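You operate a simulated robot arm through the tools that you are given. There is no shell and no other tool. Be economical: measure what you need, move in short steps, check, and stop when the job is done.

Carry out the task below with a simulated two-armed robot. There is one attempt and no reset: what you move stays moved.

JOB
Give the wettest spot of the pad drier two bursts, till its display shows 60C.
Fine: read the grams; orange blower in that socket; red switch on, green button for each burst, let it finish; end switched off, blower in its black rest; keep off its hot steel end. Where these are worked on the way, their far stop is far enough and under half their travel is too little: red switch.

It is judged by the outcome, as a careful person would: the job done as asked, and still so three seconds after it is handed in. It fails if anything else is knocked over, pushed out of place, dropped, spilled or broken.

ROBOT AND FRAMES
Two 7-joint arms with fingered hands on one trunk, on a base that drives. Base frame: it is fixed to the floor where the robot stands at the start and does not move with it; the origin is under the middle of the robot, x ahead of it, y to its left, z up; the surface under the hand at the start is at about z = 760. Units: mm, degrees, N and s.
The left shoulder is at the start at [70, 172, 1177], the right one opposite. Places, roughly: black rest's pocket [900, 0, 800]; red switch [700, 0, 800]; spot eight display [1100, 200, 1000]; spot five display [1200, 600, 1000]; spot four display [1100, 200, 1100]; spot one display [1200, 600, 1100]; spot seven display [1100, 300, 1000]; spot six display [1200, 500, 1000]; spot three display [1100, 300, 1100]; spot two display [1200, 500, 1100]. Payload 5 kg a hand.
The TCP of each hand is the grasp point between the finger pads, 43 mm short of the fingertips. In the tool frame z runs along the fingers and y along their closing line. Largest opening 144 mm; the body of the gripper starts 50 mm behind the TCP. The gripper is a hand of 5 fingers: y runs from the thumb to the fingers, the wrist lies at [-21, -124, -221] in the tool frame.
Orientation is that of the tool frame in the base frame, as a unit quaternion [w, x, y, z]. With the fingers straight down and the wrist toward the robot, the tool's x, y and z point along [0, 1, 0], [1, 0, 0] and [0, 0, -1] of the base frame.

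CONTROLS
- The arms move only by the tool jog_arm. It takes "left_commands", "right_commands" or both (then of equal length, played together; a hand with none holds still); each is a list of rows, each a list of 6 numbers: the shift along the tool's x, y, z in mm, then the turn, a rotation vector about the tool's x, y, z in degrees. In form: [[dx, dy, dz, wx, wy, wz], ...]. A call has 1 to 10 rows; each row shifts and turns the commanded pose from where the row before left it, along the tool's axes as they then stand. Each row takes 0.2 s and may step no farther than 50 mm and 8.6 degrees from the row before; otherwise, the whole call is refused. A pose out of reach is approached as far as the arm can. The call stops where the force on the tool passes 50 N (or 10 N more than at its start, if that is more) or the arm is blocked; 0.2 s more then pass. In this call time passes only in rows, and 0.2 s behind the last. The reply holds the time, the measured pose of the TCP, the force on the tool along the base axes, the opening and the grip force, in the units named above and with some noise, with the torque about the TCP (base axes, N m) and any sound that the robot's microphone picked up.
- Cameras (640 x 400 px; columns grow to the right, rows downward): "scene" is now at [132.3, 36.9, 1410.5]; the picture's right is [0.42, -0.91, 0.00], its down [-0.52, -0.24, -0.82] and it looks along [0.74, 0.34, -0.57] (base axes); focal length 271 px, centre (320, 200). "left" rides on the left gripper at [-86, -108, -168] in its tool frame; the picture's right is [-0.80, -0.28, 0.53], its down [0.54, -0.73, 0.42] and it looks along [0.27, 0.63, 0.73] (tool axes); focal length 275 px, centre (320, 200). "right" rides on the right gripper at [86, -108, -168] in its tool frame; the picture's right is [-0.80, 0.28, -0.53], its down [-0.54, -0.73, 0.42] and it looks along [-0.27, 0.63, 0.73] (tool axes); focal length 275 px, centre (320, 200). There is no depth. A picture from a camera that has moved, and an enlarged one, comes with that camera's place and axes in the base frame and with its lens.
- get_image(camera): a new picture of that camera. No time passes.
- lift_body(by): slides the trunk up (or, below 0, down) by that many mm; the arms and the scene camera ride with it, the base frame stays. It gives what a move gives, with no picture.
- base_move(legs): drives the robot by 1 to 6 legs, each [ahead, left, turn to the left] in mm, mm and degrees, along the robot's own axes; the way and the turn of a leg run together, so that a leg with both is an arc; at most 1500 mm and 180 degrees a leg. The arms and the cameras ride along, it lands a little off, and it stops where it bumps. It gives what a move gives.
- set_fingers(index, middle, ring, little, thumb_bend, thumb_turn, hand): sets how far each is bent, from 0 (flat) to 1 (curled in); at 0.3 the hand is open as for a grip, at 0.7 the pads meet at the TCP. One left out holds its place. A second passes; each finger stops where it meets its share of the squeeze, and holds until it gets a number again. It is the only way to open and close the hand. It gives what a move gives, with no picture; readings hold the bend of each and the force on index, middle, ring, little, thumb and palm. thumb_turn goes from beside the hand (0) to across from the fingers (1), as for a grip.
- aim_head(pan, tilt): turns the head with the scene camera to pan (to the left, within 86 degrees either way) and tilt (down, from -29 to 69), counted from straight ahead of the robot. It gives what a move gives.
- zoom(camera, box): a new picture of the part [left, top, right, bottom] of that camera's present view, enlarged. No time passes.
- finish_job(): hands the job in; it is judged then, once.

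Work in short steps. Places have to be worked out from the pictures, the camera data and where the tool is seen: move nearer, look again, correct. Check each grasp and each placing, and mend what went wrong. You have 120 turns and 108 pictures in all, those below and enlarged ones among them. Open the grippers and draw the arms clear of the work before you hand the job in, unless the task says otherwise; then end with one line.

The tools are called after "Request:" as name(argument=value, ...) on one line, values as JSON. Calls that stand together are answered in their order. jog_arm: Moves the arms, as the interface text tells. Its arguments: {"type":"object","properties":{"left_commands":{"type":"array","items":{"type":"array","items":{"type":"number"}}},"right_commands":{"type":"array","items":{"type":"array","items":{"type":"number"}}}},"required":[]} The other tools are called the same way: lift_body (by) slides the trunk up or down; set_fingers (index, middle, ring, little, thumb_bend, thumb_turn, hand) moves the fingers one by one; base_move (legs) drives the base; aim_head (pan, tilt) turns the head that bears the scene camera; get_image (camera) takes a picture; zoom (camera, box) takes an enlarged picture of a part of a camera's view; finish_job () hands the job in.

At the start:

```text
t: 0.0
left_eef_pos: [547.7, 465.9, 1175.5]
left_tcp_rot: [0.0, 0.707, 0.707, 0.0]
left_wrist_force: [0.1, 0.5, -0.7]
left_ft_torque: [-0.01, 0.01, 0.0]
left_opening: 143.5
left_finger_force: 0.0
left_shape: jaw
left_bend: [0.3, 0.3, 0.3, 0.3, 0.3, 0.98]
left_finger forces: [0.1, 0.0, 0.0, 0.1, 0.1, 0.0]
right_eef_pos: [833.5, 17.3, 1125.0]
right_tcp_rot: [0.001, 0.707, 0.707, 0.0]
right_wrist_force: [-0.6, -0.3, -0.2]
right_ft_torque: [0.03, -0.02, 0.0]
right_opening: 143.7
right_finger_force: 0.1
right_shape: jaw
right_bend: [0.3, 0.3, 0.3, 0.3, 0.3, 0.98]
right_finger forces: [0.0, 0.0, 0.1, 0.0, 0.1, 0.0]
trunk travel left (down, up): [-275.0, 665.0]
robot x, y, heading: [-0.6, -1.7, -0.1]
head pan, tilt: [24.9, 35.1]
```

scene: 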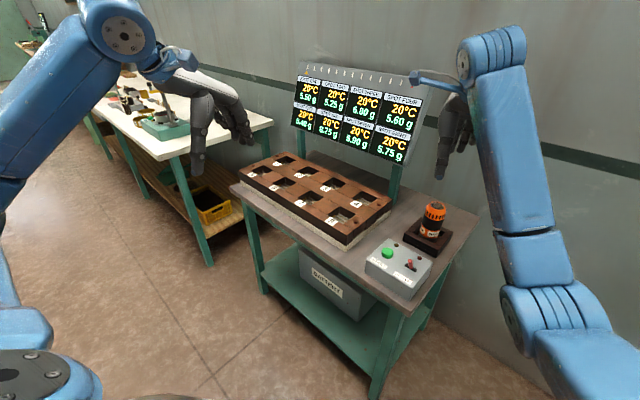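
right: 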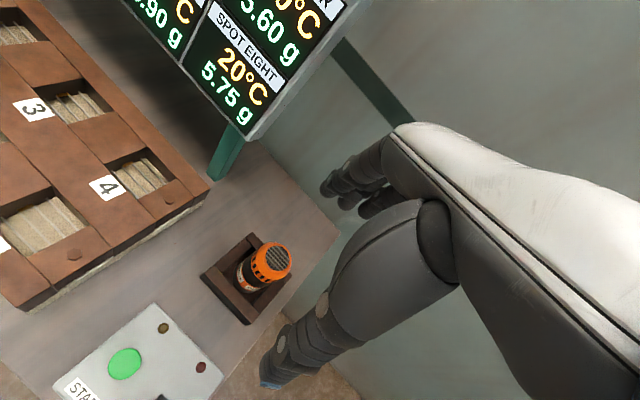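
left: 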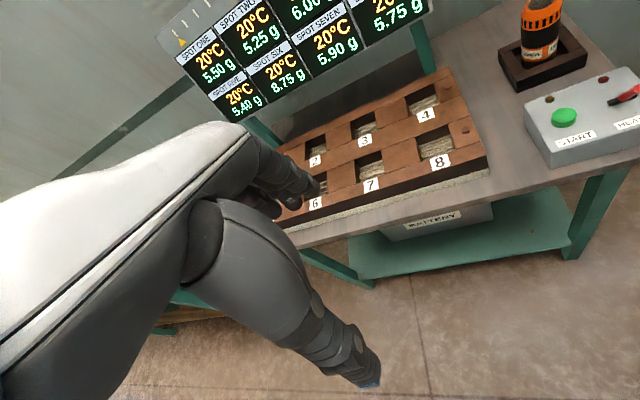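

The display seems to show spot six at 8.75 g as the wettest; I zoom in to confirm and to see the panel and blower.

Request:
zoom(camera="scene", box=[280, 60, 430, 160])

Request:
zoom(camera="scene", box=[350, 180, 490, 310])

Request:
zoom(camera="scene", box=[230, 140, 400, 260])

```text
4.00 times, centred on (355, 110) of scene
camera zoom: at [132.3, 36.9, 1410.5], right [0.42, -0.91, 0.0], down [-0.52, -0.24, -0.82], along [0.74, 0.34, -0.57], focal length 1082 px, centre (180, 560)
```

zoom: 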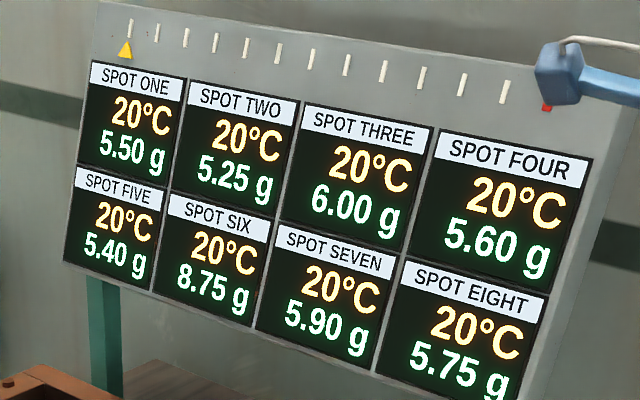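

```text
3.08 times, centred on (420, 245) of scene
camera zoom: at [132.3, 36.9, 1410.5], right [0.42, -0.91, 0.0], down [-0.52, -0.24, -0.82], along [0.74, 0.34, -0.57], focal length 833 px, centre (12, 62)
```

zoom: 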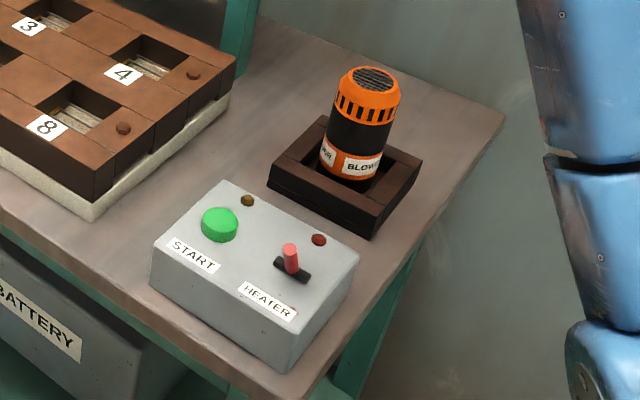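

```text
3.33 times, centred on (315, 200) of scene
camera zoom: at [132.3, 36.9, 1410.5], right [0.42, -0.91, 0.0], down [-0.52, -0.24, -0.82], along [0.74, 0.34, -0.57], focal length 902 px, centre (337, 200)
```

zoom: 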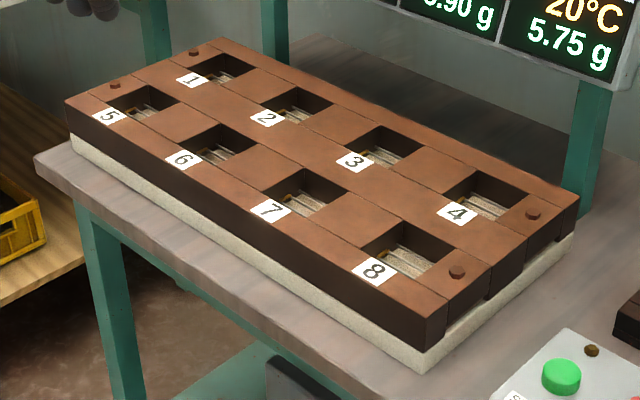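

Spot six is wettest (8.75 g). Now a closer look at the blower in its rest with the right camera, and the other hand's view of the socket.

Request:
zoom(camera="right", box=[180, 220, 340, 340])

Request:
zoom(camera="left", box=[260, 80, 500, 230])

Request:
zoom(camera="left", box=[480, 0, 640, 170])

```text
3.33 times, centred on (260, 280) of right
camera zoom: at [724.3, 103.0, 1292.0], right [0.28, -0.8, 0.53], down [-0.73, -0.54, -0.42], along [0.63, -0.27, -0.73], focal length 918 px, centre (520, -67)
```

zoom: 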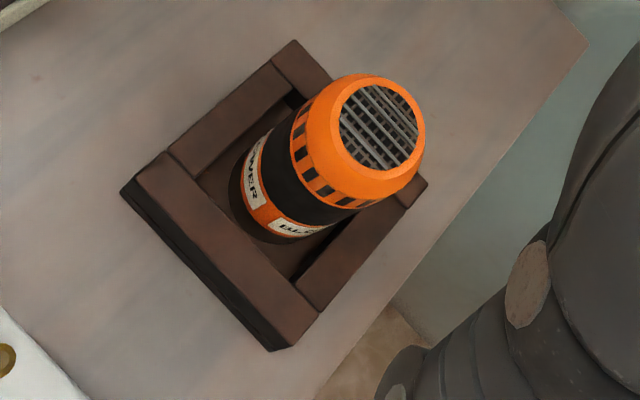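

```text
2.67 times, centred on (380, 155) of left
camera zoom: at [436.9, 380.3, 1343.9], right [-0.28, -0.8, -0.53], down [-0.73, 0.54, -0.42], along [0.63, 0.27, -0.73], focal length 734 px, centre (160, 320)
```

zoom: 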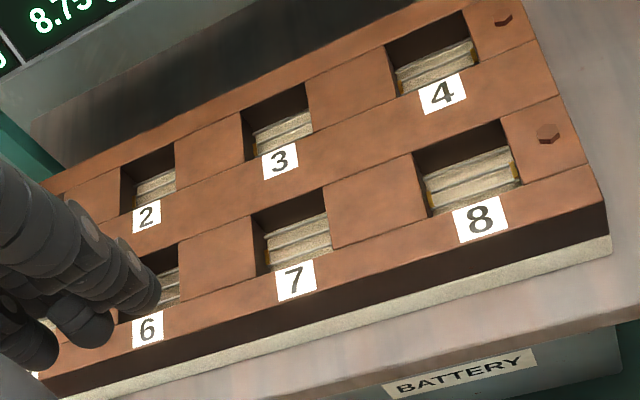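

```text
2.35 times, centred on (560, 85) of left
camera zoom: at [436.9, 380.3, 1343.9], right [-0.28, -0.8, -0.53], down [-0.73, 0.54, -0.42], along [0.63, 0.27, -0.73], focal length 648 px, centre (-245, 471)
```

zoom: 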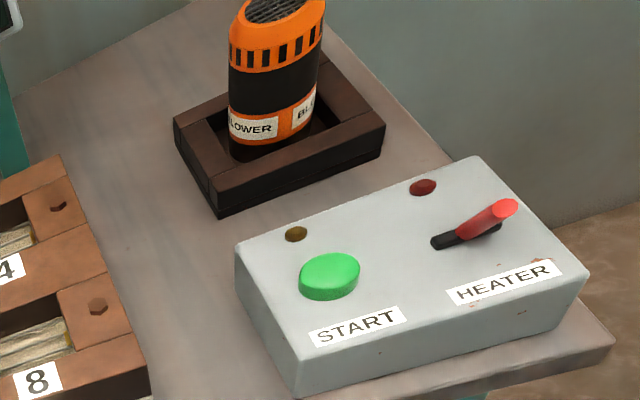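

Lever and rest are clear. I move the right hand to above the blower (est. centre [909,-11], top z≈910) at TCP z≈1005 and look again.

Request:
jog_arm(right_commands=[[-9, 25, 30, 0, 0, 0], [-9, 25, 30, 0, 0, 0], [-10, 26, 30, 0, 0, 0], [0, 0, 30, 0, 0, 0]])

Request:
get_image(camera="right")

Request:
aim_head(pan=5, tilt=35)

Request:
get_image(camera="scene")

```text
t: 1.0
left_eef_pos: [547.2, 467.1, 1174.1]
left_tcp_rot: [0.0, 0.707, 0.707, 0.001]
left_wrist_force: [0.3, -0.2, 0.5]
left_ft_torque: [0.01, 0.02, 0.03]
left_opening: 143.5
left_finger_force: 0.0
left_shape: jaw
left_bend: [0.3, 0.3, 0.3, 0.3, 0.3, 0.98]
left_finger forces: [0.1, 0.1, 0.0, 0.0, 0.1, 0.1]
right_eef_pos: [910.5, -9.9, 1003.8]
right_tcp_rot: [0.001, 0.707, 0.707, 0.0]
right_wrist_force: [0.1, 0.4, 0.0]
right_ft_torque: [-0.03, 0.01, -0.01]
right_opening: 143.8
right_finger_force: 0.0
right_shape: jaw
right_bend: [0.3, 0.3, 0.3, 0.3, 0.3, 0.98]
right_finger forces: [0.1, 0.0, 0.1, 0.0, 0.0, 0.0]
trunk travel left (down, up): [-275.0, 665.0]
robot x, y, heading: [-2.5, 1.4, 0.0]
head pan, tilt: [24.9, 35.1]
```

```text
98 pictures are left
camera right: at [801.7, 77.0, 1172.2], right [0.28, -0.8, 0.53], down [-0.73, -0.54, -0.42], along [0.63, -0.27, -0.73], focal length 275 px, centre (320, 200)
```

right: 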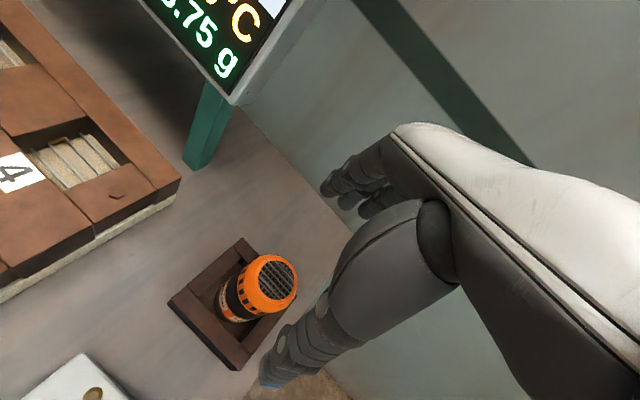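

```text
t: 1.8
left_eef_pos: [547.9, 467.0, 1175.0]
left_tcp_rot: [0.0, 0.707, 0.707, 0.0]
left_wrist_force: [-0.3, 0.9, 0.3]
left_ft_torque: [0.0, -0.01, -0.02]
left_opening: 143.7
left_finger_force: 0.1
left_shape: jaw
left_bend: [0.3, 0.3, 0.3, 0.3, 0.3, 0.98]
left_finger forces: [0.1, 0.1, 0.0, 0.0, 0.0, 0.0]
right_eef_pos: [909.0, -9.0, 1004.7]
right_tcp_rot: [-0.001, 0.707, 0.708, 0.0]
right_wrist_force: [0.0, -0.3, -0.2]
right_ft_torque: [-0.02, -0.01, 0.0]
right_opening: 144.0
right_finger_force: 0.1
right_shape: jaw
right_bend: [0.3, 0.3, 0.3, 0.3, 0.3, 0.98]
right_finger forces: [0.0, 0.2, 0.1, 0.1, 0.0, 0.0]
trunk travel left (down, up): [-275.0, 665.0]
robot x, y, heading: [3.6, -1.8, 0.1]
head pan, tilt: [5.0, 35.0]
```

```text
97 pictures are left
camera scene: at [140.2, 7.5, 1410.6], right [0.09, -1.0, 0.0], down [-0.57, -0.05, -0.82], along [0.82, 0.07, -0.57], focal length 271 px, centre (320, 200)
```

scene: 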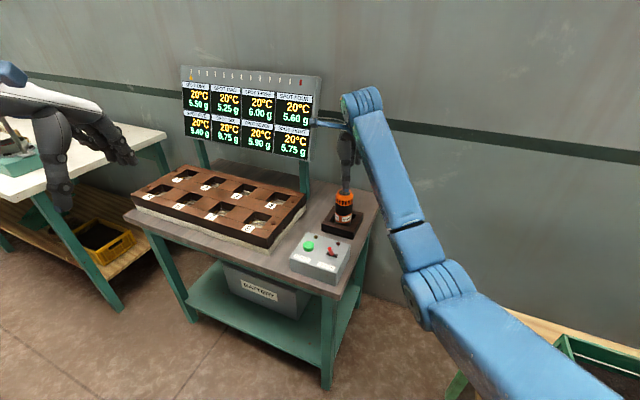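

Both right-camera rays cross at blower top [909,-6,910]. I shift 3 mm in y and lower to z≈925, then check the surround.

Request:
jog_arm(right_commands=[[3, 0, 40, 0, 0, 0], [0, 0, 40, 0, 0, 0]])

Request:
zoom(camera="scene", box=[280, 120, 440, 290])

Request:
get_image(camera="right")

```text
t: 2.4
left_eef_pos: [547.2, 465.5, 1174.0]
left_tcp_rot: [-0.001, 0.708, 0.707, 0.0]
left_wrist_force: [0.3, -0.1, -0.3]
left_ft_torque: [0.0, 0.01, 0.03]
left_opening: 143.6
left_finger_force: 0.0
left_shape: jaw
left_bend: [0.3, 0.3, 0.3, 0.3, 0.3, 0.98]
left_finger forces: [0.0, 0.1, 0.0, 0.0, 0.0, 0.0]
right_eef_pos: [910.2, -6.8, 923.7]
right_tcp_rot: [0.0, 0.707, 0.707, 0.0]
right_wrist_force: [0.3, -0.3, 1.7]
right_ft_torque: [-0.01, 0.0, 0.03]
right_opening: 143.8
right_finger_force: 0.0
right_shape: jaw
right_bend: [0.3, 0.3, 0.3, 0.3, 0.3, 0.98]
right_finger forces: [0.0, 0.0, 0.0, 0.0, 0.0, 0.0]
trunk travel left (down, up): [-275.0, 665.0]
robot x, y, heading: [0.4, -0.1, 0.0]
head pan, tilt: [5.0, 35.0]
```

```text
2.35 times, centred on (360, 205) of scene
camera zoom: at [140.9, 7.3, 1410.7], right [0.09, -1.0, 0.0], down [-0.57, -0.05, -0.82], along [0.82, 0.07, -0.57], focal length 637 px, centre (226, 188)
```

zoom: 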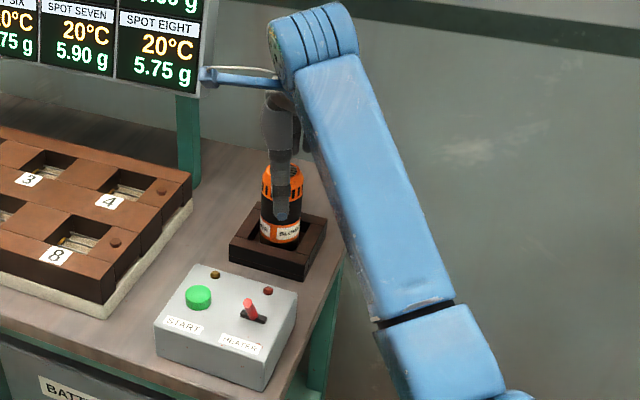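

```text
95 pictures are left
camera right: at [801.7, 79.4, 1091.1], right [0.28, -0.8, 0.53], down [-0.73, -0.54, -0.42], along [0.63, -0.27, -0.73], focal length 275 px, centre (320, 200)
```

right: 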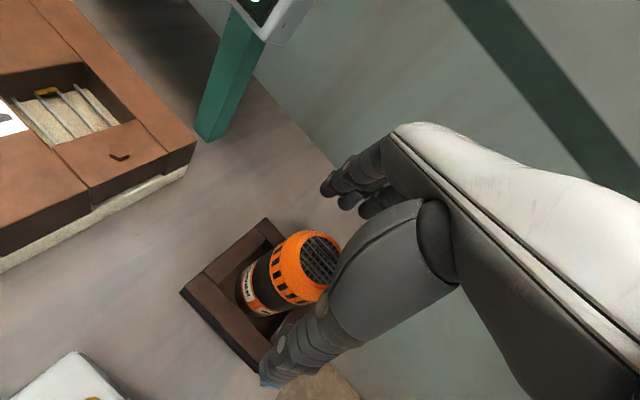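

The thumb lines up with the blower's axis. Lower to z≈868.

Request:
jog_arm(right_commands=[[0, 0, 30, 0, 0, 0], [0, 0, 26, 0, 0, 0]])

Request:
get_image(camera="right")

Request:
zoom(camera="scene", box=[280, 120, 440, 290])

```text
t: 3.0
left_eef_pos: [547.0, 465.8, 1175.4]
left_tcp_rot: [0.0, 0.707, 0.707, 0.0]
left_wrist_force: [0.1, -0.8, -0.2]
left_ft_torque: [-0.01, 0.01, -0.01]
left_opening: 143.6
left_finger_force: 0.1
left_shape: jaw
left_bend: [0.3, 0.3, 0.3, 0.3, 0.3, 0.98]
left_finger forces: [0.1, 0.0, 0.0, 0.0, 0.1, 0.0]
right_eef_pos: [909.5, -7.9, 868.1]
right_tcp_rot: [0.0, 0.707, 0.707, 0.0]
right_wrist_force: [0.2, 0.3, 0.3]
right_ft_torque: [-0.01, -0.01, 0.03]
right_opening: 143.6
right_finger_force: 0.1
right_shape: jaw
right_bend: [0.3, 0.3, 0.3, 0.3, 0.3, 0.98]
right_finger forces: [0.0, 0.0, 0.0, 0.0, 0.0, 0.0]
trunk travel left (down, up): [-275.0, 665.0]
robot x, y, heading: [3.2, 0.8, -0.1]
head pan, tilt: [5.0, 35.0]
```

```text
94 pictures are left
camera right: at [801.1, 78.3, 1035.5], right [0.28, -0.8, 0.53], down [-0.73, -0.54, -0.42], along [0.63, -0.27, -0.73], focal length 275 px, centre (320, 200)
```

right: 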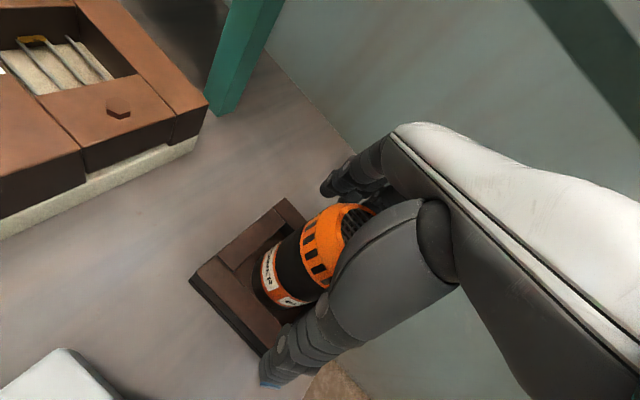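

```text
2.35 times, centred on (360, 205) of scene
camera zoom: at [140.4, 7.5, 1410.7], right [0.09, -1.0, 0.0], down [-0.57, -0.05, -0.82], along [0.82, 0.07, -0.57], focal length 637 px, centre (226, 188)
```

zoom: 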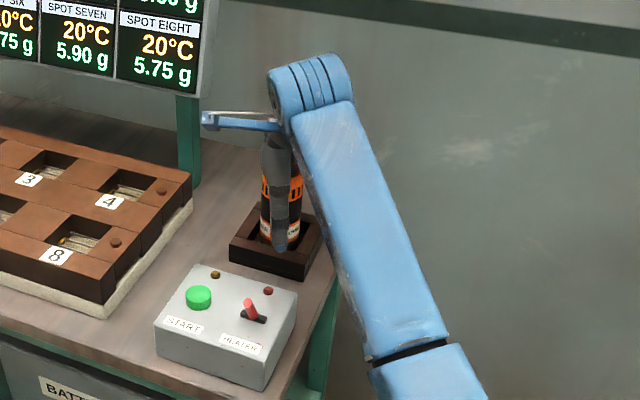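

Fingers straddle the blower without contact. Close the grip.

Request:
set_fingers(hand="right", index=0.7, middle=0.7, ring=0.7, little=0.7, thumb_bend=0.7)

Request:
get_image(camera="right")

```text
t: 4.0
left_eef_pos: [548.3, 466.4, 1175.4]
left_tcp_rot: [0.0, 0.708, 0.707, 0.0]
left_wrist_force: [0.4, -0.1, -1.2]
left_ft_torque: [0.02, 0.0, -0.03]
left_opening: 143.7
left_finger_force: 0.1
left_shape: jaw
left_bend: [0.3, 0.3, 0.3, 0.3, 0.3, 0.98]
left_finger forces: [0.1, 0.0, 0.0, 0.0, 0.1, 0.0]
right_eef_pos: [908.9, -8.1, 868.4]
right_tcp_rot: [0.0, 0.707, 0.707, 0.0]
right_wrist_force: [2.1, -1.3, -0.3]
right_ft_torque: [-0.16, -0.38, 0.0]
right_opening: 58.3
right_finger_force: 21.2
right_shape: fingers
right_bend: [0.57, 0.61, 0.7, 0.7, 0.58, 0.96]
right_finger forces: [11.8, 9.8, 0.0, 0.0, 21.2, 0.0]
trunk travel left (down, up): [-275.0, 665.0]
robot x, y, heading: [0.6, 2.5, -0.0]
head pan, tilt: [5.0, 35.0]
```

```text
92 pictures are left
camera right: at [801.0, 78.1, 1035.2], right [0.28, -0.8, 0.53], down [-0.73, -0.54, -0.42], along [0.63, -0.27, -0.73], focal length 275 px, centre (320, 200)
```

right: 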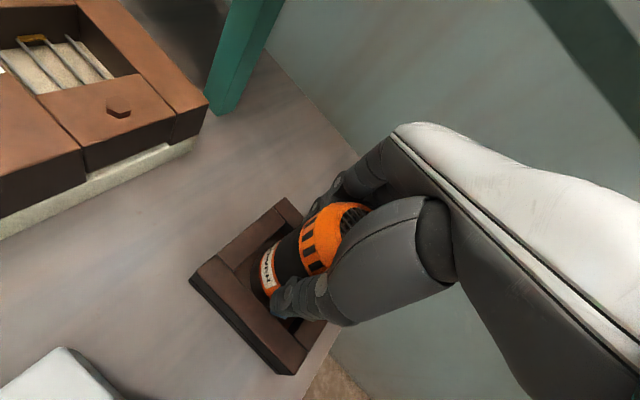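

Solid grip (21 N, 58 mm). Rest pose to remember: TCP [909,-8,868]. Lift straight up in small steps.

Request:
jog_arm(right_commands=[[0, 0, -15, 0, 0, 0], [0, 0, -25, 0, 0, 0], [0, 0, -30, 0, 0, 0], [0, 0, -30, 0, 0, 0]])

Request:
get_image(camera="right")

Request:
zoom(camera="scene", box=[280, 120, 440, 290])

```text
t: 5.0
left_eef_pos: [547.5, 467.1, 1175.9]
left_tcp_rot: [0.0, 0.707, 0.707, 0.001]
left_wrist_force: [-0.2, -0.4, 0.2]
left_ft_torque: [-0.01, -0.03, -0.01]
left_opening: 143.8
left_finger_force: 0.1
left_shape: jaw
left_bend: [0.3, 0.3, 0.3, 0.3, 0.3, 0.98]
left_finger forces: [0.1, 0.1, 0.1, 0.0, 0.0, 0.0]
right_eef_pos: [908.5, -7.1, 968.9]
right_tcp_rot: [0.0, 0.707, 0.707, -0.002]
right_wrist_force: [0.5, 0.8, -5.6]
right_ft_torque: [-0.02, -0.04, 0.0]
right_opening: 58.4
right_finger_force: 20.3
right_shape: fingers
right_bend: [0.57, 0.61, 0.7, 0.7, 0.58, 0.96]
right_finger forces: [11.1, 8.4, 0.0, 0.0, 20.8, 0.1]
trunk travel left (down, up): [-275.0, 665.0]
robot x, y, heading: [1.8, 0.5, 0.2]
head pan, tilt: [5.0, 35.0]
```

```text
91 pictures are left
camera right: at [800.1, 79.0, 1136.5], right [0.28, -0.8, 0.53], down [-0.73, -0.54, -0.42], along [0.63, -0.27, -0.73], focal length 275 px, centre (320, 200)
```

right: 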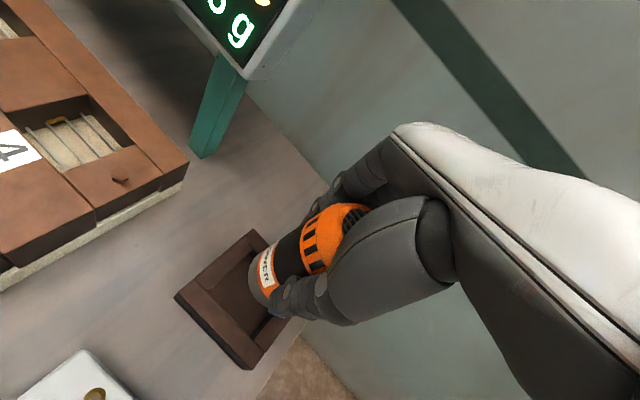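

```text
2.35 times, centred on (360, 205) of scene
camera zoom: at [140.1, 7.7, 1410.6], right [0.09, -1.0, 0.0], down [-0.57, -0.05, -0.82], along [0.82, 0.07, -0.57], focal length 637 px, centre (226, 188)
```

zoom: 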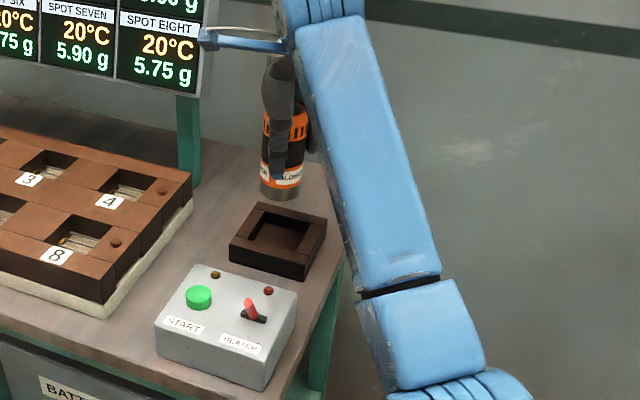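

Blower held cleanly; its bottom is ~80 mm below TCP. Before driving left, I check where the left arm would go.

Request:
aim_head(pan=45, tilt=30)

Request:
get_image(camera="scene")

```text
t: 6.1
left_eef_pos: [548.6, 466.8, 1173.9]
left_tcp_rot: [-0.001, 0.707, 0.707, 0.0]
left_wrist_force: [0.4, -0.2, 0.1]
left_ft_torque: [0.02, -0.01, 0.0]
left_opening: 143.7
left_finger_force: 0.0
left_shape: jaw
left_bend: [0.3, 0.3, 0.3, 0.3, 0.3, 0.98]
left_finger forces: [0.0, 0.0, 0.1, 0.0, 0.0, 0.1]
right_eef_pos: [908.4, -6.6, 968.7]
right_tcp_rot: [-0.001, 0.708, 0.707, -0.001]
right_wrist_force: [-1.0, 0.4, -6.0]
right_ft_torque: [0.01, -0.02, 0.01]
right_opening: 58.2
right_finger_force: 20.0
right_shape: fingers
right_bend: [0.57, 0.61, 0.7, 0.7, 0.58, 0.96]
right_finger forces: [11.1, 8.5, 0.0, 0.0, 20.8, 0.0]
trunk travel left (down, up): [-275.0, 665.0]
robot x, y, heading: [0.3, -1.7, 0.2]
head pan, tilt: [45.0, 30.0]
```

```text
89 pictures are left
camera scene: at [117.2, 63.7, 1418.3], right [0.71, -0.71, 0.0], down [-0.35, -0.35, -0.87], along [0.61, 0.61, -0.5], focal length 271 px, centre (320, 200)
```

scene: 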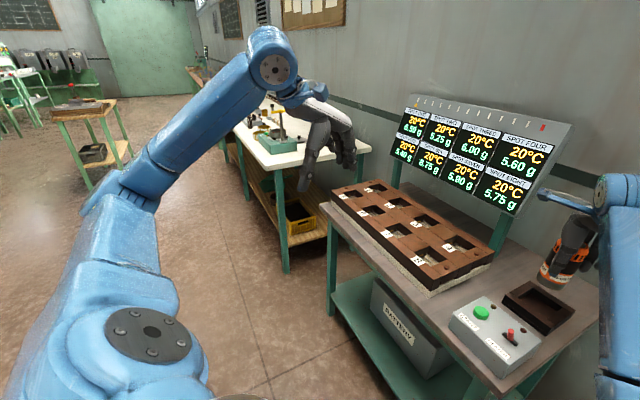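

The way left is free (white table is beyond x≈1000,y≈1280). Drive 500 mm left with the blower held above the pad, and look.

Request:
base_move(legs=[[0, 500, 0]])

Request:
aim_head(pan=5, tilt=38)

Request:
get_image(camera="scene")

Request:
get_image(camera="right")

```text
t: 9.0
left_eef_pos: [553.8, 965.2, 1174.6]
left_tcp_rot: [-0.001, 0.709, 0.706, -0.002]
left_wrist_force: [-0.1, 1.1, 0.6]
left_ft_torque: [-0.02, 0.02, -0.04]
left_opening: 143.5
left_finger_force: 0.1
left_shape: jaw
left_bend: [0.3, 0.3, 0.3, 0.3, 0.3, 0.98]
left_finger forces: [0.0, 0.0, 0.1, 0.0, 0.0, 0.0]
right_eef_pos: [909.8, 487.9, 968.2]
right_tcp_rot: [-0.001, 0.709, 0.705, -0.001]
right_wrist_force: [0.0, 0.2, -5.7]
right_ft_torque: [0.01, -0.05, 0.03]
right_opening: 58.4
right_finger_force: 19.8
right_shape: fingers
right_bend: [0.57, 0.61, 0.7, 0.7, 0.58, 0.96]
right_finger forces: [11.1, 8.4, 0.1, 0.1, 20.8, 0.0]
trunk travel left (down, up): [-275.0, 665.0]
robot x, y, heading: [0.3, 503.4, -0.5]
head pan, tilt: [45.0, 30.0]
```

```text
t: 10.1
left_eef_pos: [551.2, 965.6, 1174.2]
left_tcp_rot: [-0.001, 0.709, 0.705, 0.0]
left_wrist_force: [-0.7, -0.9, 0.8]
left_ft_torque: [0.0, -0.02, -0.02]
left_opening: 143.8
left_finger_force: 0.1
left_shape: jaw
left_bend: [0.3, 0.3, 0.3, 0.3, 0.3, 0.98]
left_finger forces: [0.0, 0.1, 0.1, 0.0, 0.0, 0.0]
right_eef_pos: [910.1, 488.1, 967.8]
right_tcp_rot: [-0.001, 0.709, 0.705, -0.001]
right_wrist_force: [0.1, -0.1, -5.5]
right_ft_torque: [-0.04, -0.01, -0.02]
right_opening: 58.2
right_finger_force: 20.5
right_shape: fingers
right_bend: [0.57, 0.61, 0.7, 0.7, 0.58, 0.96]
right_finger forces: [11.1, 8.4, 0.0, 0.0, 20.9, 0.1]
trunk travel left (down, up): [-275.0, 665.0]
robot x, y, heading: [2.4, 501.8, -0.2]
head pan, tilt: [5.0, 38.0]
```

```text
88 pictures are left
camera scene: at [140.6, 507.2, 1406.0], right [0.08, -1.0, 0.0], down [-0.61, -0.05, -0.79], along [0.78, 0.07, -0.62], focal length 271 px, centre (320, 200)
```

scene: 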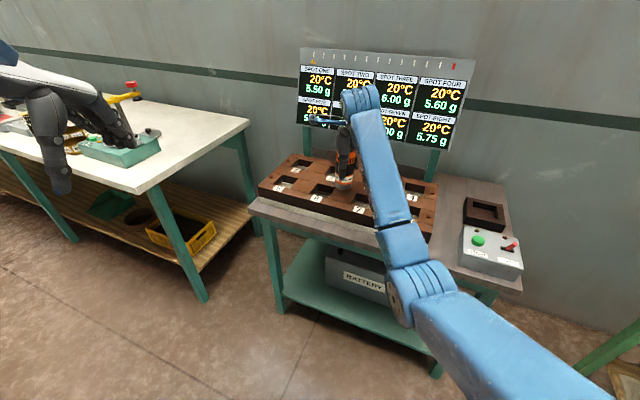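

```text
87 pictures are left
camera right: at [802.7, 574.8, 1135.9], right [0.28, -0.8, 0.53], down [-0.73, -0.54, -0.42], along [0.62, -0.27, -0.73], focal length 275 px, centre (320, 200)
```

right: 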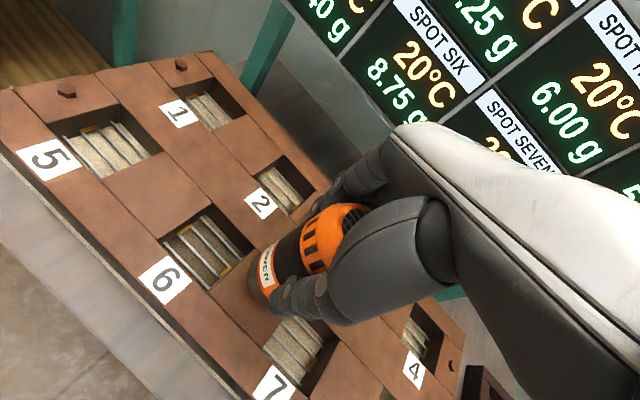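

Sockets are well seen now; zoom on socket 6 to measure its rim corners.

Request:
zoom(camera="right", box=[120, 180, 280, 320])

Request:
zoom(camera="scene", box=[250, 130, 390, 230])

```text
2.86 times, centred on (200, 250) of right
camera zoom: at [802.7, 574.8, 1135.9], right [0.28, -0.8, 0.53], down [-0.73, -0.54, -0.42], along [0.62, -0.27, -0.73], focal length 786 px, centre (663, 57)
```

zoom: 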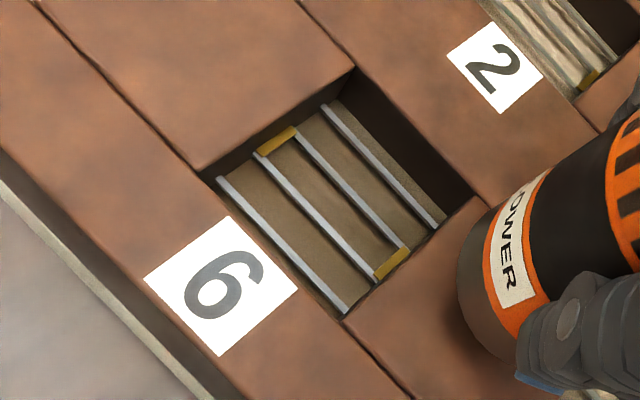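

```text
4.00 times, centred on (320, 180) of scene
camera zoom: at [140.6, 507.2, 1406.0], right [0.08, -1.0, 0.0], down [-0.61, -0.05, -0.79], along [0.78, 0.07, -0.62], focal length 1082 px, centre (320, 280)
```

zoom: 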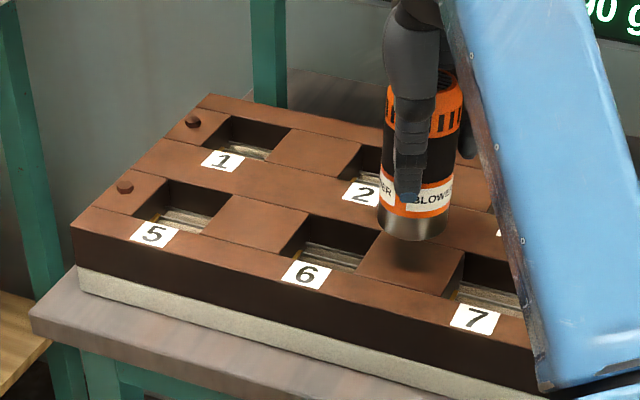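

Socket 6: centre ≈[923,562], rim z≈824, rods ≈787, side ≈73 mm. I drive the last 74 mm left (plus 13 ahead) rather than over-reach, then re-measure.

Request:
base_move(legs=[[13, 74, 0]])

Request:
get_image(camera="right")

Request:
zoom(camera="scene", box=[290, 130, 430, 230])

```text
t: 11.2
left_eef_pos: [565.6, 1038.7, 1174.5]
left_tcp_rot: [0.0, 0.709, 0.705, 0.0]
left_wrist_force: [1.1, -0.3, -0.4]
left_ft_torque: [-0.06, 0.04, -0.02]
left_opening: 143.8
left_finger_force: 0.0
left_shape: jaw
left_bend: [0.3, 0.3, 0.3, 0.3, 0.3, 0.98]
left_finger forces: [0.0, 0.0, 0.0, 0.0, 0.1, 0.0]
right_eef_pos: [924.1, 562.8, 968.3]
right_tcp_rot: [0.0, 0.709, 0.705, -0.001]
right_wrist_force: [-0.9, 1.2, -7.1]
right_ft_torque: [-0.03, -0.02, 0.01]
right_opening: 58.2
right_finger_force: 19.8
right_shape: fingers
right_bend: [0.57, 0.61, 0.7, 0.7, 0.58, 0.96]
right_finger forces: [11.1, 8.3, 0.0, 0.0, 20.6, 0.1]
trunk travel left (down, up): [-275.0, 665.0]
robot x, y, heading: [16.8, 573.7, -0.3]
head pan, tilt: [5.0, 38.0]
```

```text
84 pictures are left
camera right: at [816.6, 649.4, 1135.5], right [0.28, -0.8, 0.53], down [-0.73, -0.54, -0.42], along [0.62, -0.27, -0.73], focal length 275 px, centre (320, 200)
```

right: 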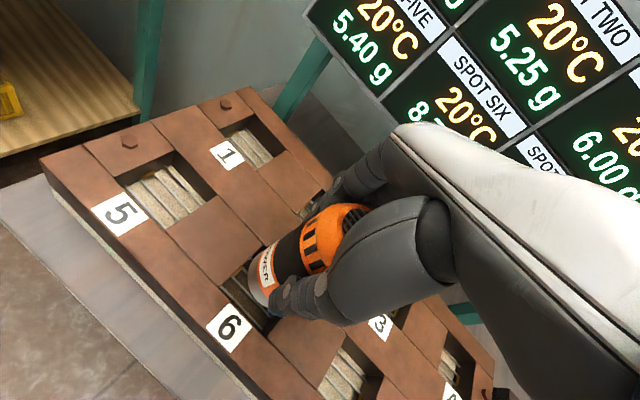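

```text
4.00 times, centred on (360, 180) of scene
camera zoom: at [154.7, 581.4, 1405.9], right [0.08, -1.0, 0.0], down [-0.61, -0.05, -0.79], along [0.78, 0.06, -0.62], focal length 1082 px, centre (160, 280)
```

zoom: 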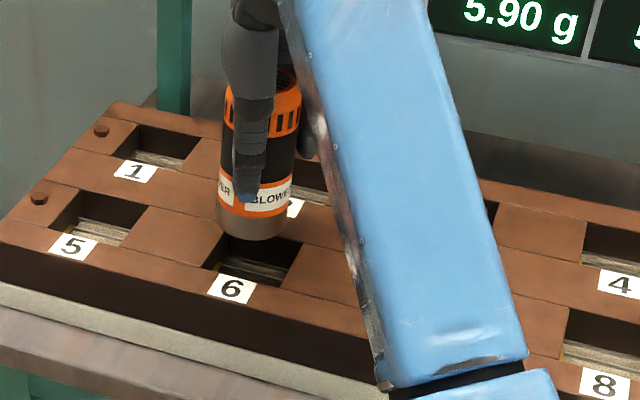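

On target by my estimate. Lower 45 mm (bottom stays ~20 mm above rim) and check alignment.

Request:
jog_arm(right_commands=[[0, 0, 25, 0, 0, 0], [0, 0, 20, 0, 0, 0]])

Request:
zoom(camera="right", box=[200, 200, 360, 340])

Request:
zoom(camera="scene", box=[310, 150, 410, 230])

```text
t: 11.8
left_eef_pos: [565.5, 1038.4, 1172.9]
left_tcp_rot: [-0.001, 0.709, 0.705, -0.001]
left_wrist_force: [0.4, 1.0, 0.6]
left_ft_torque: [-0.03, 0.0, -0.02]
left_opening: 143.4
left_finger_force: 0.0
left_shape: jaw
left_bend: [0.3, 0.3, 0.3, 0.3, 0.3, 0.98]
left_finger forces: [0.0, 0.0, 0.1, 0.1, 0.0, 0.1]
right_eef_pos: [922.5, 562.5, 922.6]
right_tcp_rot: [0.001, 0.709, 0.705, -0.001]
right_wrist_force: [0.3, 0.7, -5.4]
right_ft_torque: [-0.06, -0.01, 0.03]
right_opening: 58.5
right_finger_force: 19.7
right_shape: fingers
right_bend: [0.57, 0.61, 0.7, 0.7, 0.58, 0.96]
right_finger forces: [11.2, 8.3, 0.1, 0.1, 20.5, 0.0]
trunk travel left (down, up): [-275.0, 665.0]
robot x, y, heading: [15.0, 575.8, -0.1]
head pan, tilt: [5.0, 38.0]
```

```text
2.86 times, centred on (280, 270) of right
camera zoom: at [815.3, 648.7, 1089.5], right [0.28, -0.8, 0.53], down [-0.73, -0.54, -0.42], along [0.62, -0.27, -0.73], focal length 786 px, centre (434, 0)
```

zoom: 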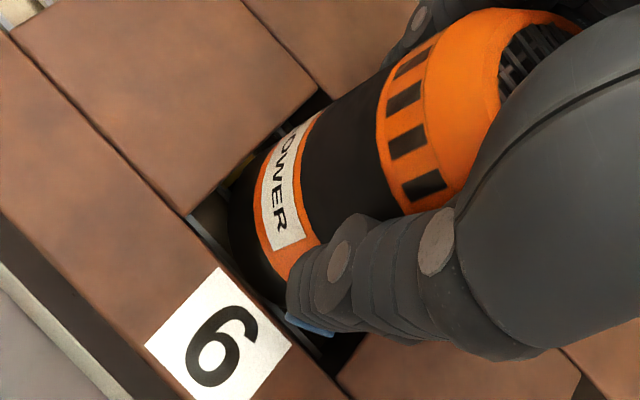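

```text
5.00 times, centred on (360, 190) of scene
camera zoom: at [154.6, 581.5, 1405.9], right [0.08, -1.0, 0.0], down [-0.61, -0.05, -0.79], along [0.78, 0.06, -0.62], focal length 1353 px, centre (120, 250)
```

zoom: 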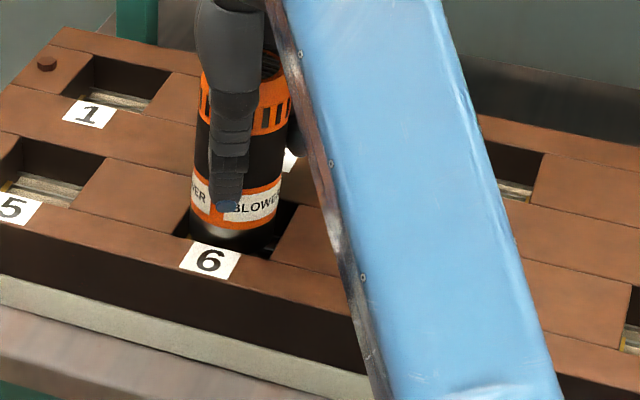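

The blower looks a bit nearer the 5-side wall; bottom is about at rim level. Shift −4 mm in y, +2 in x and lower gently in small steps.

Request:
jog_arm(right_commands=[[-4, 2, 0, 0, 0, 0], [0, 0, 6, 0, 0, 0], [0, 0, 6, 0, 0, 0]])

Request:
zoom(camera="right", box=[200, 200, 360, 340])

Request:
zoom(camera="scene", box=[310, 150, 410, 230])

```text
t: 12.6
left_eef_pos: [564.9, 1038.2, 1174.8]
left_tcp_rot: [-0.001, 0.709, 0.706, -0.001]
left_wrist_force: [-0.3, 1.2, -0.3]
left_ft_torque: [0.01, -0.02, -0.01]
left_opening: 143.5
left_finger_force: 0.1
left_shape: jaw
left_bend: [0.3, 0.3, 0.3, 0.3, 0.3, 0.98]
left_finger forces: [0.1, 0.1, 0.0, 0.1, 0.0, 0.0]
right_eef_pos: [924.6, 557.7, 910.3]
right_tcp_rot: [-0.001, 0.71, 0.705, 0.0]
right_wrist_force: [0.2, 0.3, -6.2]
right_ft_torque: [0.01, -0.06, -0.06]
right_opening: 58.5
right_finger_force: 20.0
right_shape: fingers
right_bend: [0.57, 0.61, 0.7, 0.7, 0.58, 0.96]
right_finger forces: [11.1, 8.5, 0.0, 0.0, 20.5, 0.0]
trunk travel left (down, up): [-275.0, 665.0]
robot x, y, heading: [16.6, 574.7, -0.3]
head pan, tilt: [5.0, 38.0]
```

```text
2.86 times, centred on (280, 270) of right
camera zoom: at [817.5, 644.0, 1079.0], right [0.28, -0.8, 0.53], down [-0.73, -0.54, -0.42], along [0.62, -0.27, -0.73], focal length 786 px, centre (434, 0)
```

zoom: 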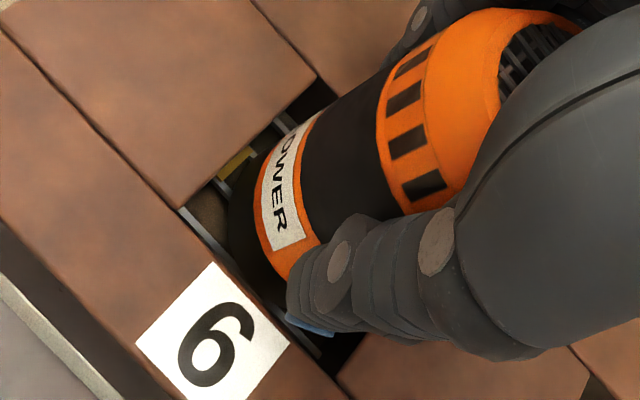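

```text
5.00 times, centred on (360, 190) of scene
camera zoom: at [154.0, 580.5, 1406.0], right [0.08, -1.0, 0.0], down [-0.61, -0.05, -0.79], along [0.78, 0.07, -0.62], focal length 1353 px, centre (120, 250)
```

zoom: 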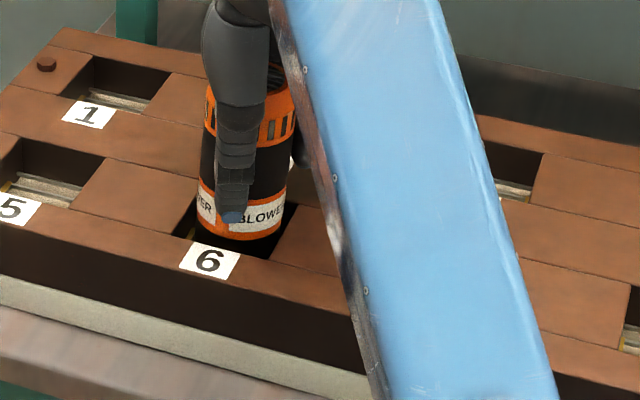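

Bottom has entered the socket with gaps around. Continue down in small steps.

Request:
jog_arm(right_commands=[[0, 0, 6, 0, 0, 0], [0, 0, 6, 0, 0, 0], [0, 0, 5, 0, 0, 0]])

Request:
zoom(camera="right", box=[200, 200, 360, 340])

Request:
zoom(camera="scene", box=[310, 150, 410, 230])

```text
t: 13.3
left_eef_pos: [559.9, 1039.0, 1176.3]
left_tcp_rot: [0.0, 0.709, 0.705, 0.001]
left_wrist_force: [0.2, 0.3, -0.5]
left_ft_torque: [0.01, 0.01, -0.03]
left_opening: 143.6
left_finger_force: 0.0
left_shape: jaw
left_bend: [0.3, 0.3, 0.3, 0.3, 0.3, 0.98]
left_finger forces: [0.1, 0.0, 0.0, 0.0, 0.0, 0.0]
right_eef_pos: [923.5, 557.5, 900.1]
right_tcp_rot: [0.003, 0.709, 0.705, 0.003]
right_wrist_force: [6.0, 2.2, 28.6]
right_ft_torque: [0.26, -0.63, -0.01]
right_opening: 58.0
right_finger_force: 25.1
right_shape: fingers
right_bend: [0.56, 0.61, 0.7, 0.7, 0.59, 0.95]
right_finger forces: [14.3, 14.8, 0.1, 0.1, 21.2, 0.0]
trunk travel left (down, up): [-275.0, 665.0]
robot x, y, heading: [17.3, 575.3, -0.5]
head pan, tilt: [5.0, 38.0]
```

```text
2.86 times, centred on (280, 270) of right
camera zoom: at [814.3, 644.9, 1066.8], right [0.28, -0.8, 0.54], down [-0.73, -0.54, -0.43], along [0.63, -0.27, -0.73], focal length 786 px, centre (434, 0)
```

zoom: 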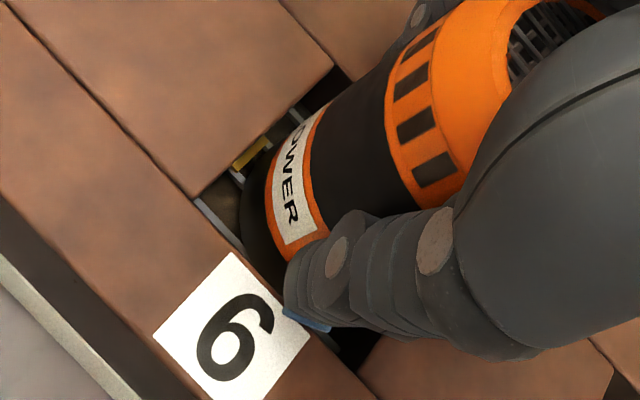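

```text
5.00 times, centred on (360, 190) of scene
camera zoom: at [149.8, 581.0, 1406.9], right [0.08, -1.0, 0.0], down [-0.61, -0.05, -0.79], along [0.79, 0.06, -0.61], focal length 1353 px, centre (120, 250)
```

zoom: 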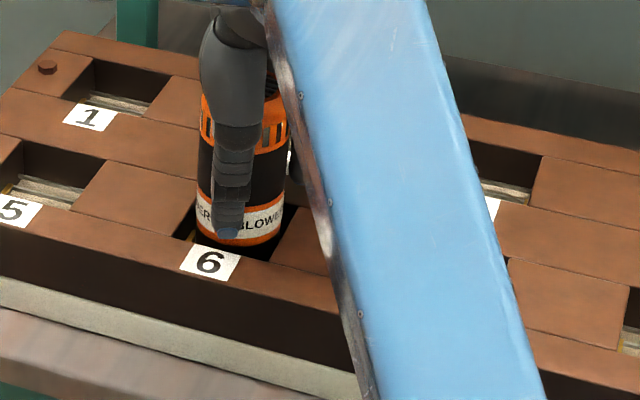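

Contact at TCP z≈900 with centred force: the blower is on the rods with its steel end inside the socket. Relax the push by 5 mm and check force.

Request:
jog_arm(right_commands=[[0, 0, -4, 0, 0, 0]])

```text
t: 13.8
left_eef_pos: [563.3, 1038.6, 1176.9]
left_tcp_rot: [0.001, 0.709, 0.705, 0.001]
left_wrist_force: [-0.2, -0.3, -0.8]
left_ft_torque: [0.01, 0.04, 0.02]
left_opening: 143.5
left_finger_force: 0.0
left_shape: jaw
left_bend: [0.3, 0.3, 0.3, 0.3, 0.3, 0.98]
left_finger forces: [0.0, 0.0, 0.0, 0.0, 0.1, 0.0]
right_eef_pos: [923.8, 559.1, 900.7]
right_tcp_rot: [0.0, 0.709, 0.705, -0.001]
right_wrist_force: [3.2, 1.1, 20.6]
right_ft_torque: [0.03, -0.54, 0.03]
right_opening: 58.0
right_finger_force: 25.1
right_shape: fingers
right_bend: [0.56, 0.61, 0.7, 0.7, 0.59, 0.95]
right_finger forces: [13.7, 13.8, 0.1, 0.0, 22.2, 0.0]
trunk travel left (down, up): [-275.0, 665.0]
robot x, y, heading: [15.3, 573.5, -0.2]
head pan, tilt: [5.0, 38.0]
```

Still 20 N; relax a little more and look closely at the insertion.

Request:
jog_arm(right_commands=[[0, 0, -4, 0, 0, 0]])

Request:
zoom(camera="right", box=[250, 220, 320, 280])

Request:
zoom(camera="scene", box=[340, 165, 380, 205])

```text
t: 14.2
left_eef_pos: [563.5, 1038.8, 1175.1]
left_tcp_rot: [-0.001, 0.709, 0.705, 0.0]
left_wrist_force: [-0.4, -0.2, -0.9]
left_ft_torque: [0.02, 0.01, 0.02]
left_opening: 143.7
left_finger_force: 0.1
left_shape: jaw
left_bend: [0.3, 0.3, 0.3, 0.3, 0.3, 0.98]
left_finger forces: [0.0, 0.0, 0.0, 0.0, 0.0, 0.0]
right_eef_pos: [923.8, 557.0, 900.3]
right_tcp_rot: [-0.001, 0.708, 0.706, -0.003]
right_wrist_force: [1.6, 1.3, 5.2]
right_ft_torque: [-0.03, -0.46, 0.05]
right_opening: 58.0
right_finger_force: 23.0
right_shape: fingers
right_bend: [0.56, 0.61, 0.7, 0.7, 0.59, 0.95]
right_finger forces: [12.9, 12.1, 0.0, 0.0, 21.6, 0.1]
trunk travel left (down, up): [-275.0, 665.0]
robot x, y, heading: [16.1, 570.3, 0.0]
head pan, tilt: [5.0, 38.0]
```

```text
6.67 times, centred on (285, 250) of right
camera zoom: at [817.2, 645.0, 1068.3], right [0.28, -0.8, 0.53], down [-0.73, -0.54, -0.42], along [0.62, -0.27, -0.73], focal length 1835 px, centre (553, -133)
```

zoom: 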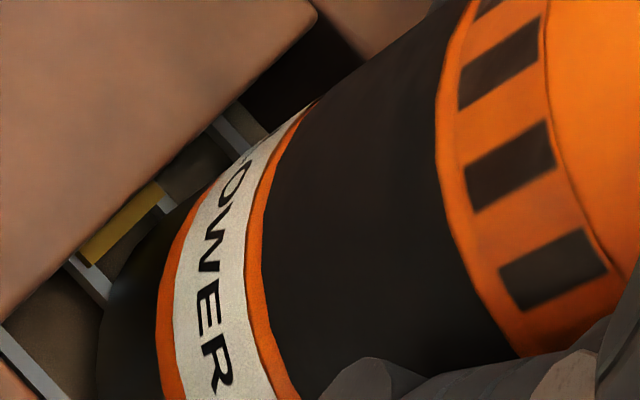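

```text
10.00 times, centred on (360, 185) of scene
camera zoom: at [152.6, 581.0, 1405.8], right [0.08, -1.0, 0.0], down [-0.61, -0.05, -0.79], along [0.79, 0.06, -0.62], focal length 2706 px, centre (-80, 350)
```

zoom: 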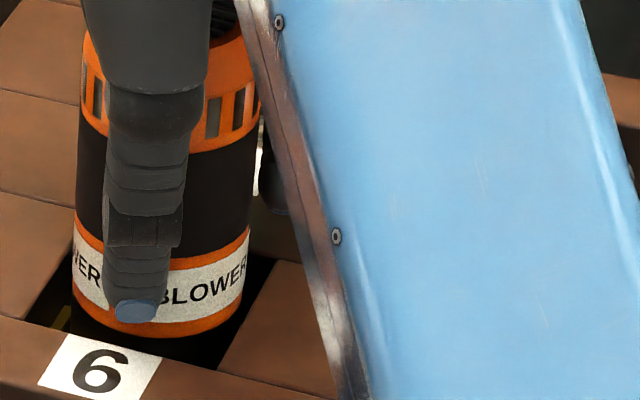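

Steel end is fully within the socket, load nearly balanced. Open the hand.

Request:
set_fingers(hand="right", index=0.3, middle=0.3, ring=0.3, little=0.3, thumb_bend=0.3)

Request:
zoom(camera="right", box=[200, 200, 360, 340])

```text
t: 15.2
left_eef_pos: [564.0, 1038.2, 1175.5]
left_tcp_rot: [-0.001, 0.709, 0.705, 0.0]
left_wrist_force: [-0.1, 0.6, -0.8]
left_ft_torque: [0.01, 0.01, -0.01]
left_opening: 143.6
left_finger_force: 0.0
left_shape: jaw
left_bend: [0.3, 0.3, 0.3, 0.3, 0.3, 0.98]
left_finger forces: [0.0, 0.0, 0.0, 0.0, 0.0, 0.1]
right_eef_pos: [925.2, 557.5, 903.9]
right_tcp_rot: [0.0, 0.709, 0.706, 0.0]
right_wrist_force: [-0.8, -0.1, -0.3]
right_ft_torque: [-0.01, 0.01, 0.01]
right_opening: 149.2
right_finger_force: 0.0
right_shape: fingers
right_bend: [0.3, 0.3, 0.3, 0.3, 0.3, 0.97]
right_finger forces: [0.0, 0.1, 0.0, 0.0, 0.0, 0.0]
trunk travel left (down, up): [-275.0, 665.0]
robot x, y, heading: [16.3, 571.4, -0.4]
head pan, tilt: [5.0, 38.0]
```

```text
2.86 times, centred on (280, 270) of right
camera zoom: at [817.4, 645.1, 1070.3], right [0.28, -0.8, 0.53], down [-0.73, -0.54, -0.42], along [0.62, -0.27, -0.73], focal length 786 px, centre (434, 0)
```

zoom: 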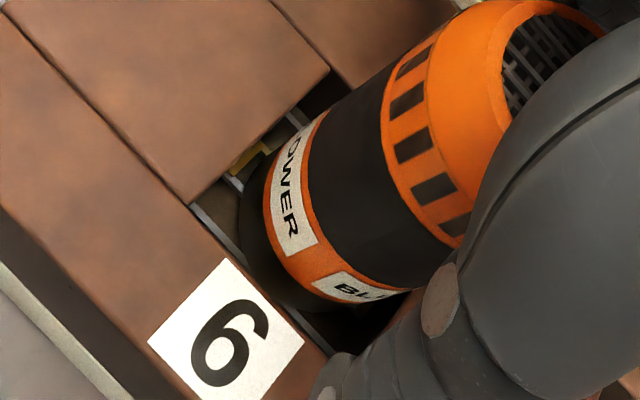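

Released; it stands. Raise the hand straight up clear and look.

Request:
jog_arm(right_commands=[[0, 0, -30, 0, 0, 0], [0, 0, -40, 0, 0, 0], [0, 0, -40, 0, 0, 0], [0, 0, -40, 0, 0, 0]])

Request:
get_image(camera="right")

Request:
zoom(camera="scene", box=[290, 130, 430, 230])

```text
t: 16.1
left_eef_pos: [563.3, 1038.1, 1175.1]
left_tcp_rot: [0.0, 0.709, 0.705, 0.0]
left_wrist_force: [-0.6, 0.5, 0.3]
left_ft_torque: [-0.01, 0.0, 0.0]
left_opening: 143.5
left_finger_force: 0.0
left_shape: jaw
left_bend: [0.3, 0.3, 0.3, 0.3, 0.3, 0.98]
left_finger forces: [0.1, 0.0, 0.0, 0.1, 0.1, 0.0]
right_eef_pos: [922.5, 557.7, 1050.8]
right_tcp_rot: [-0.001, 0.708, 0.706, -0.001]
right_wrist_force: [0.0, 0.4, -0.8]
right_ft_torque: [-0.02, 0.0, 0.02]
right_opening: 149.4
right_finger_force: 0.0
right_shape: fingers
right_bend: [0.3, 0.3, 0.3, 0.3, 0.3, 0.97]
right_finger forces: [0.1, 0.0, 0.0, 0.0, 0.0, 0.1]
trunk travel left (down, up): [-275.0, 665.0]
robot x, y, heading: [16.4, 575.4, -0.1]
head pan, tilt: [5.0, 38.0]
```

```text
73 pictures are left
camera right: at [815.1, 645.3, 1218.2], right [0.28, -0.8, 0.53], down [-0.73, -0.54, -0.42], along [0.62, -0.27, -0.73], focal length 275 px, centre (320, 200)
```

right: 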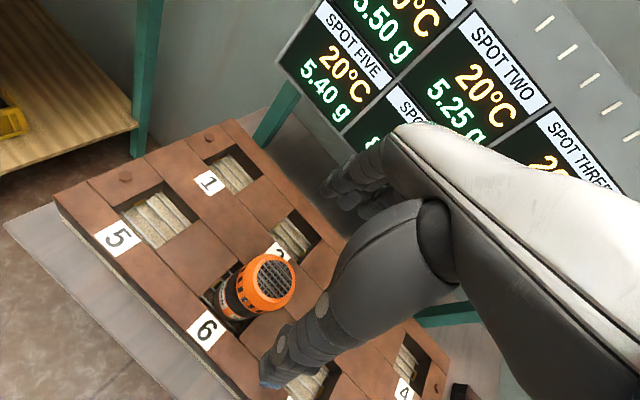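

```text
4.00 times, centred on (360, 180) of scene
camera zoom: at [152.2, 581.1, 1406.1], right [0.08, -1.0, 0.0], down [-0.61, -0.05, -0.79], along [0.79, 0.06, -0.62], focal length 1082 px, centre (160, 280)
```

zoom: 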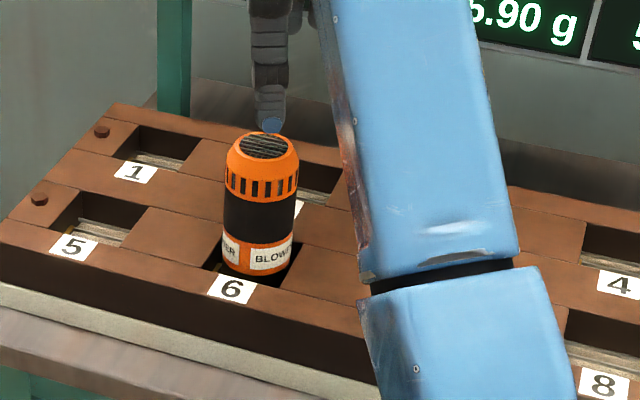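

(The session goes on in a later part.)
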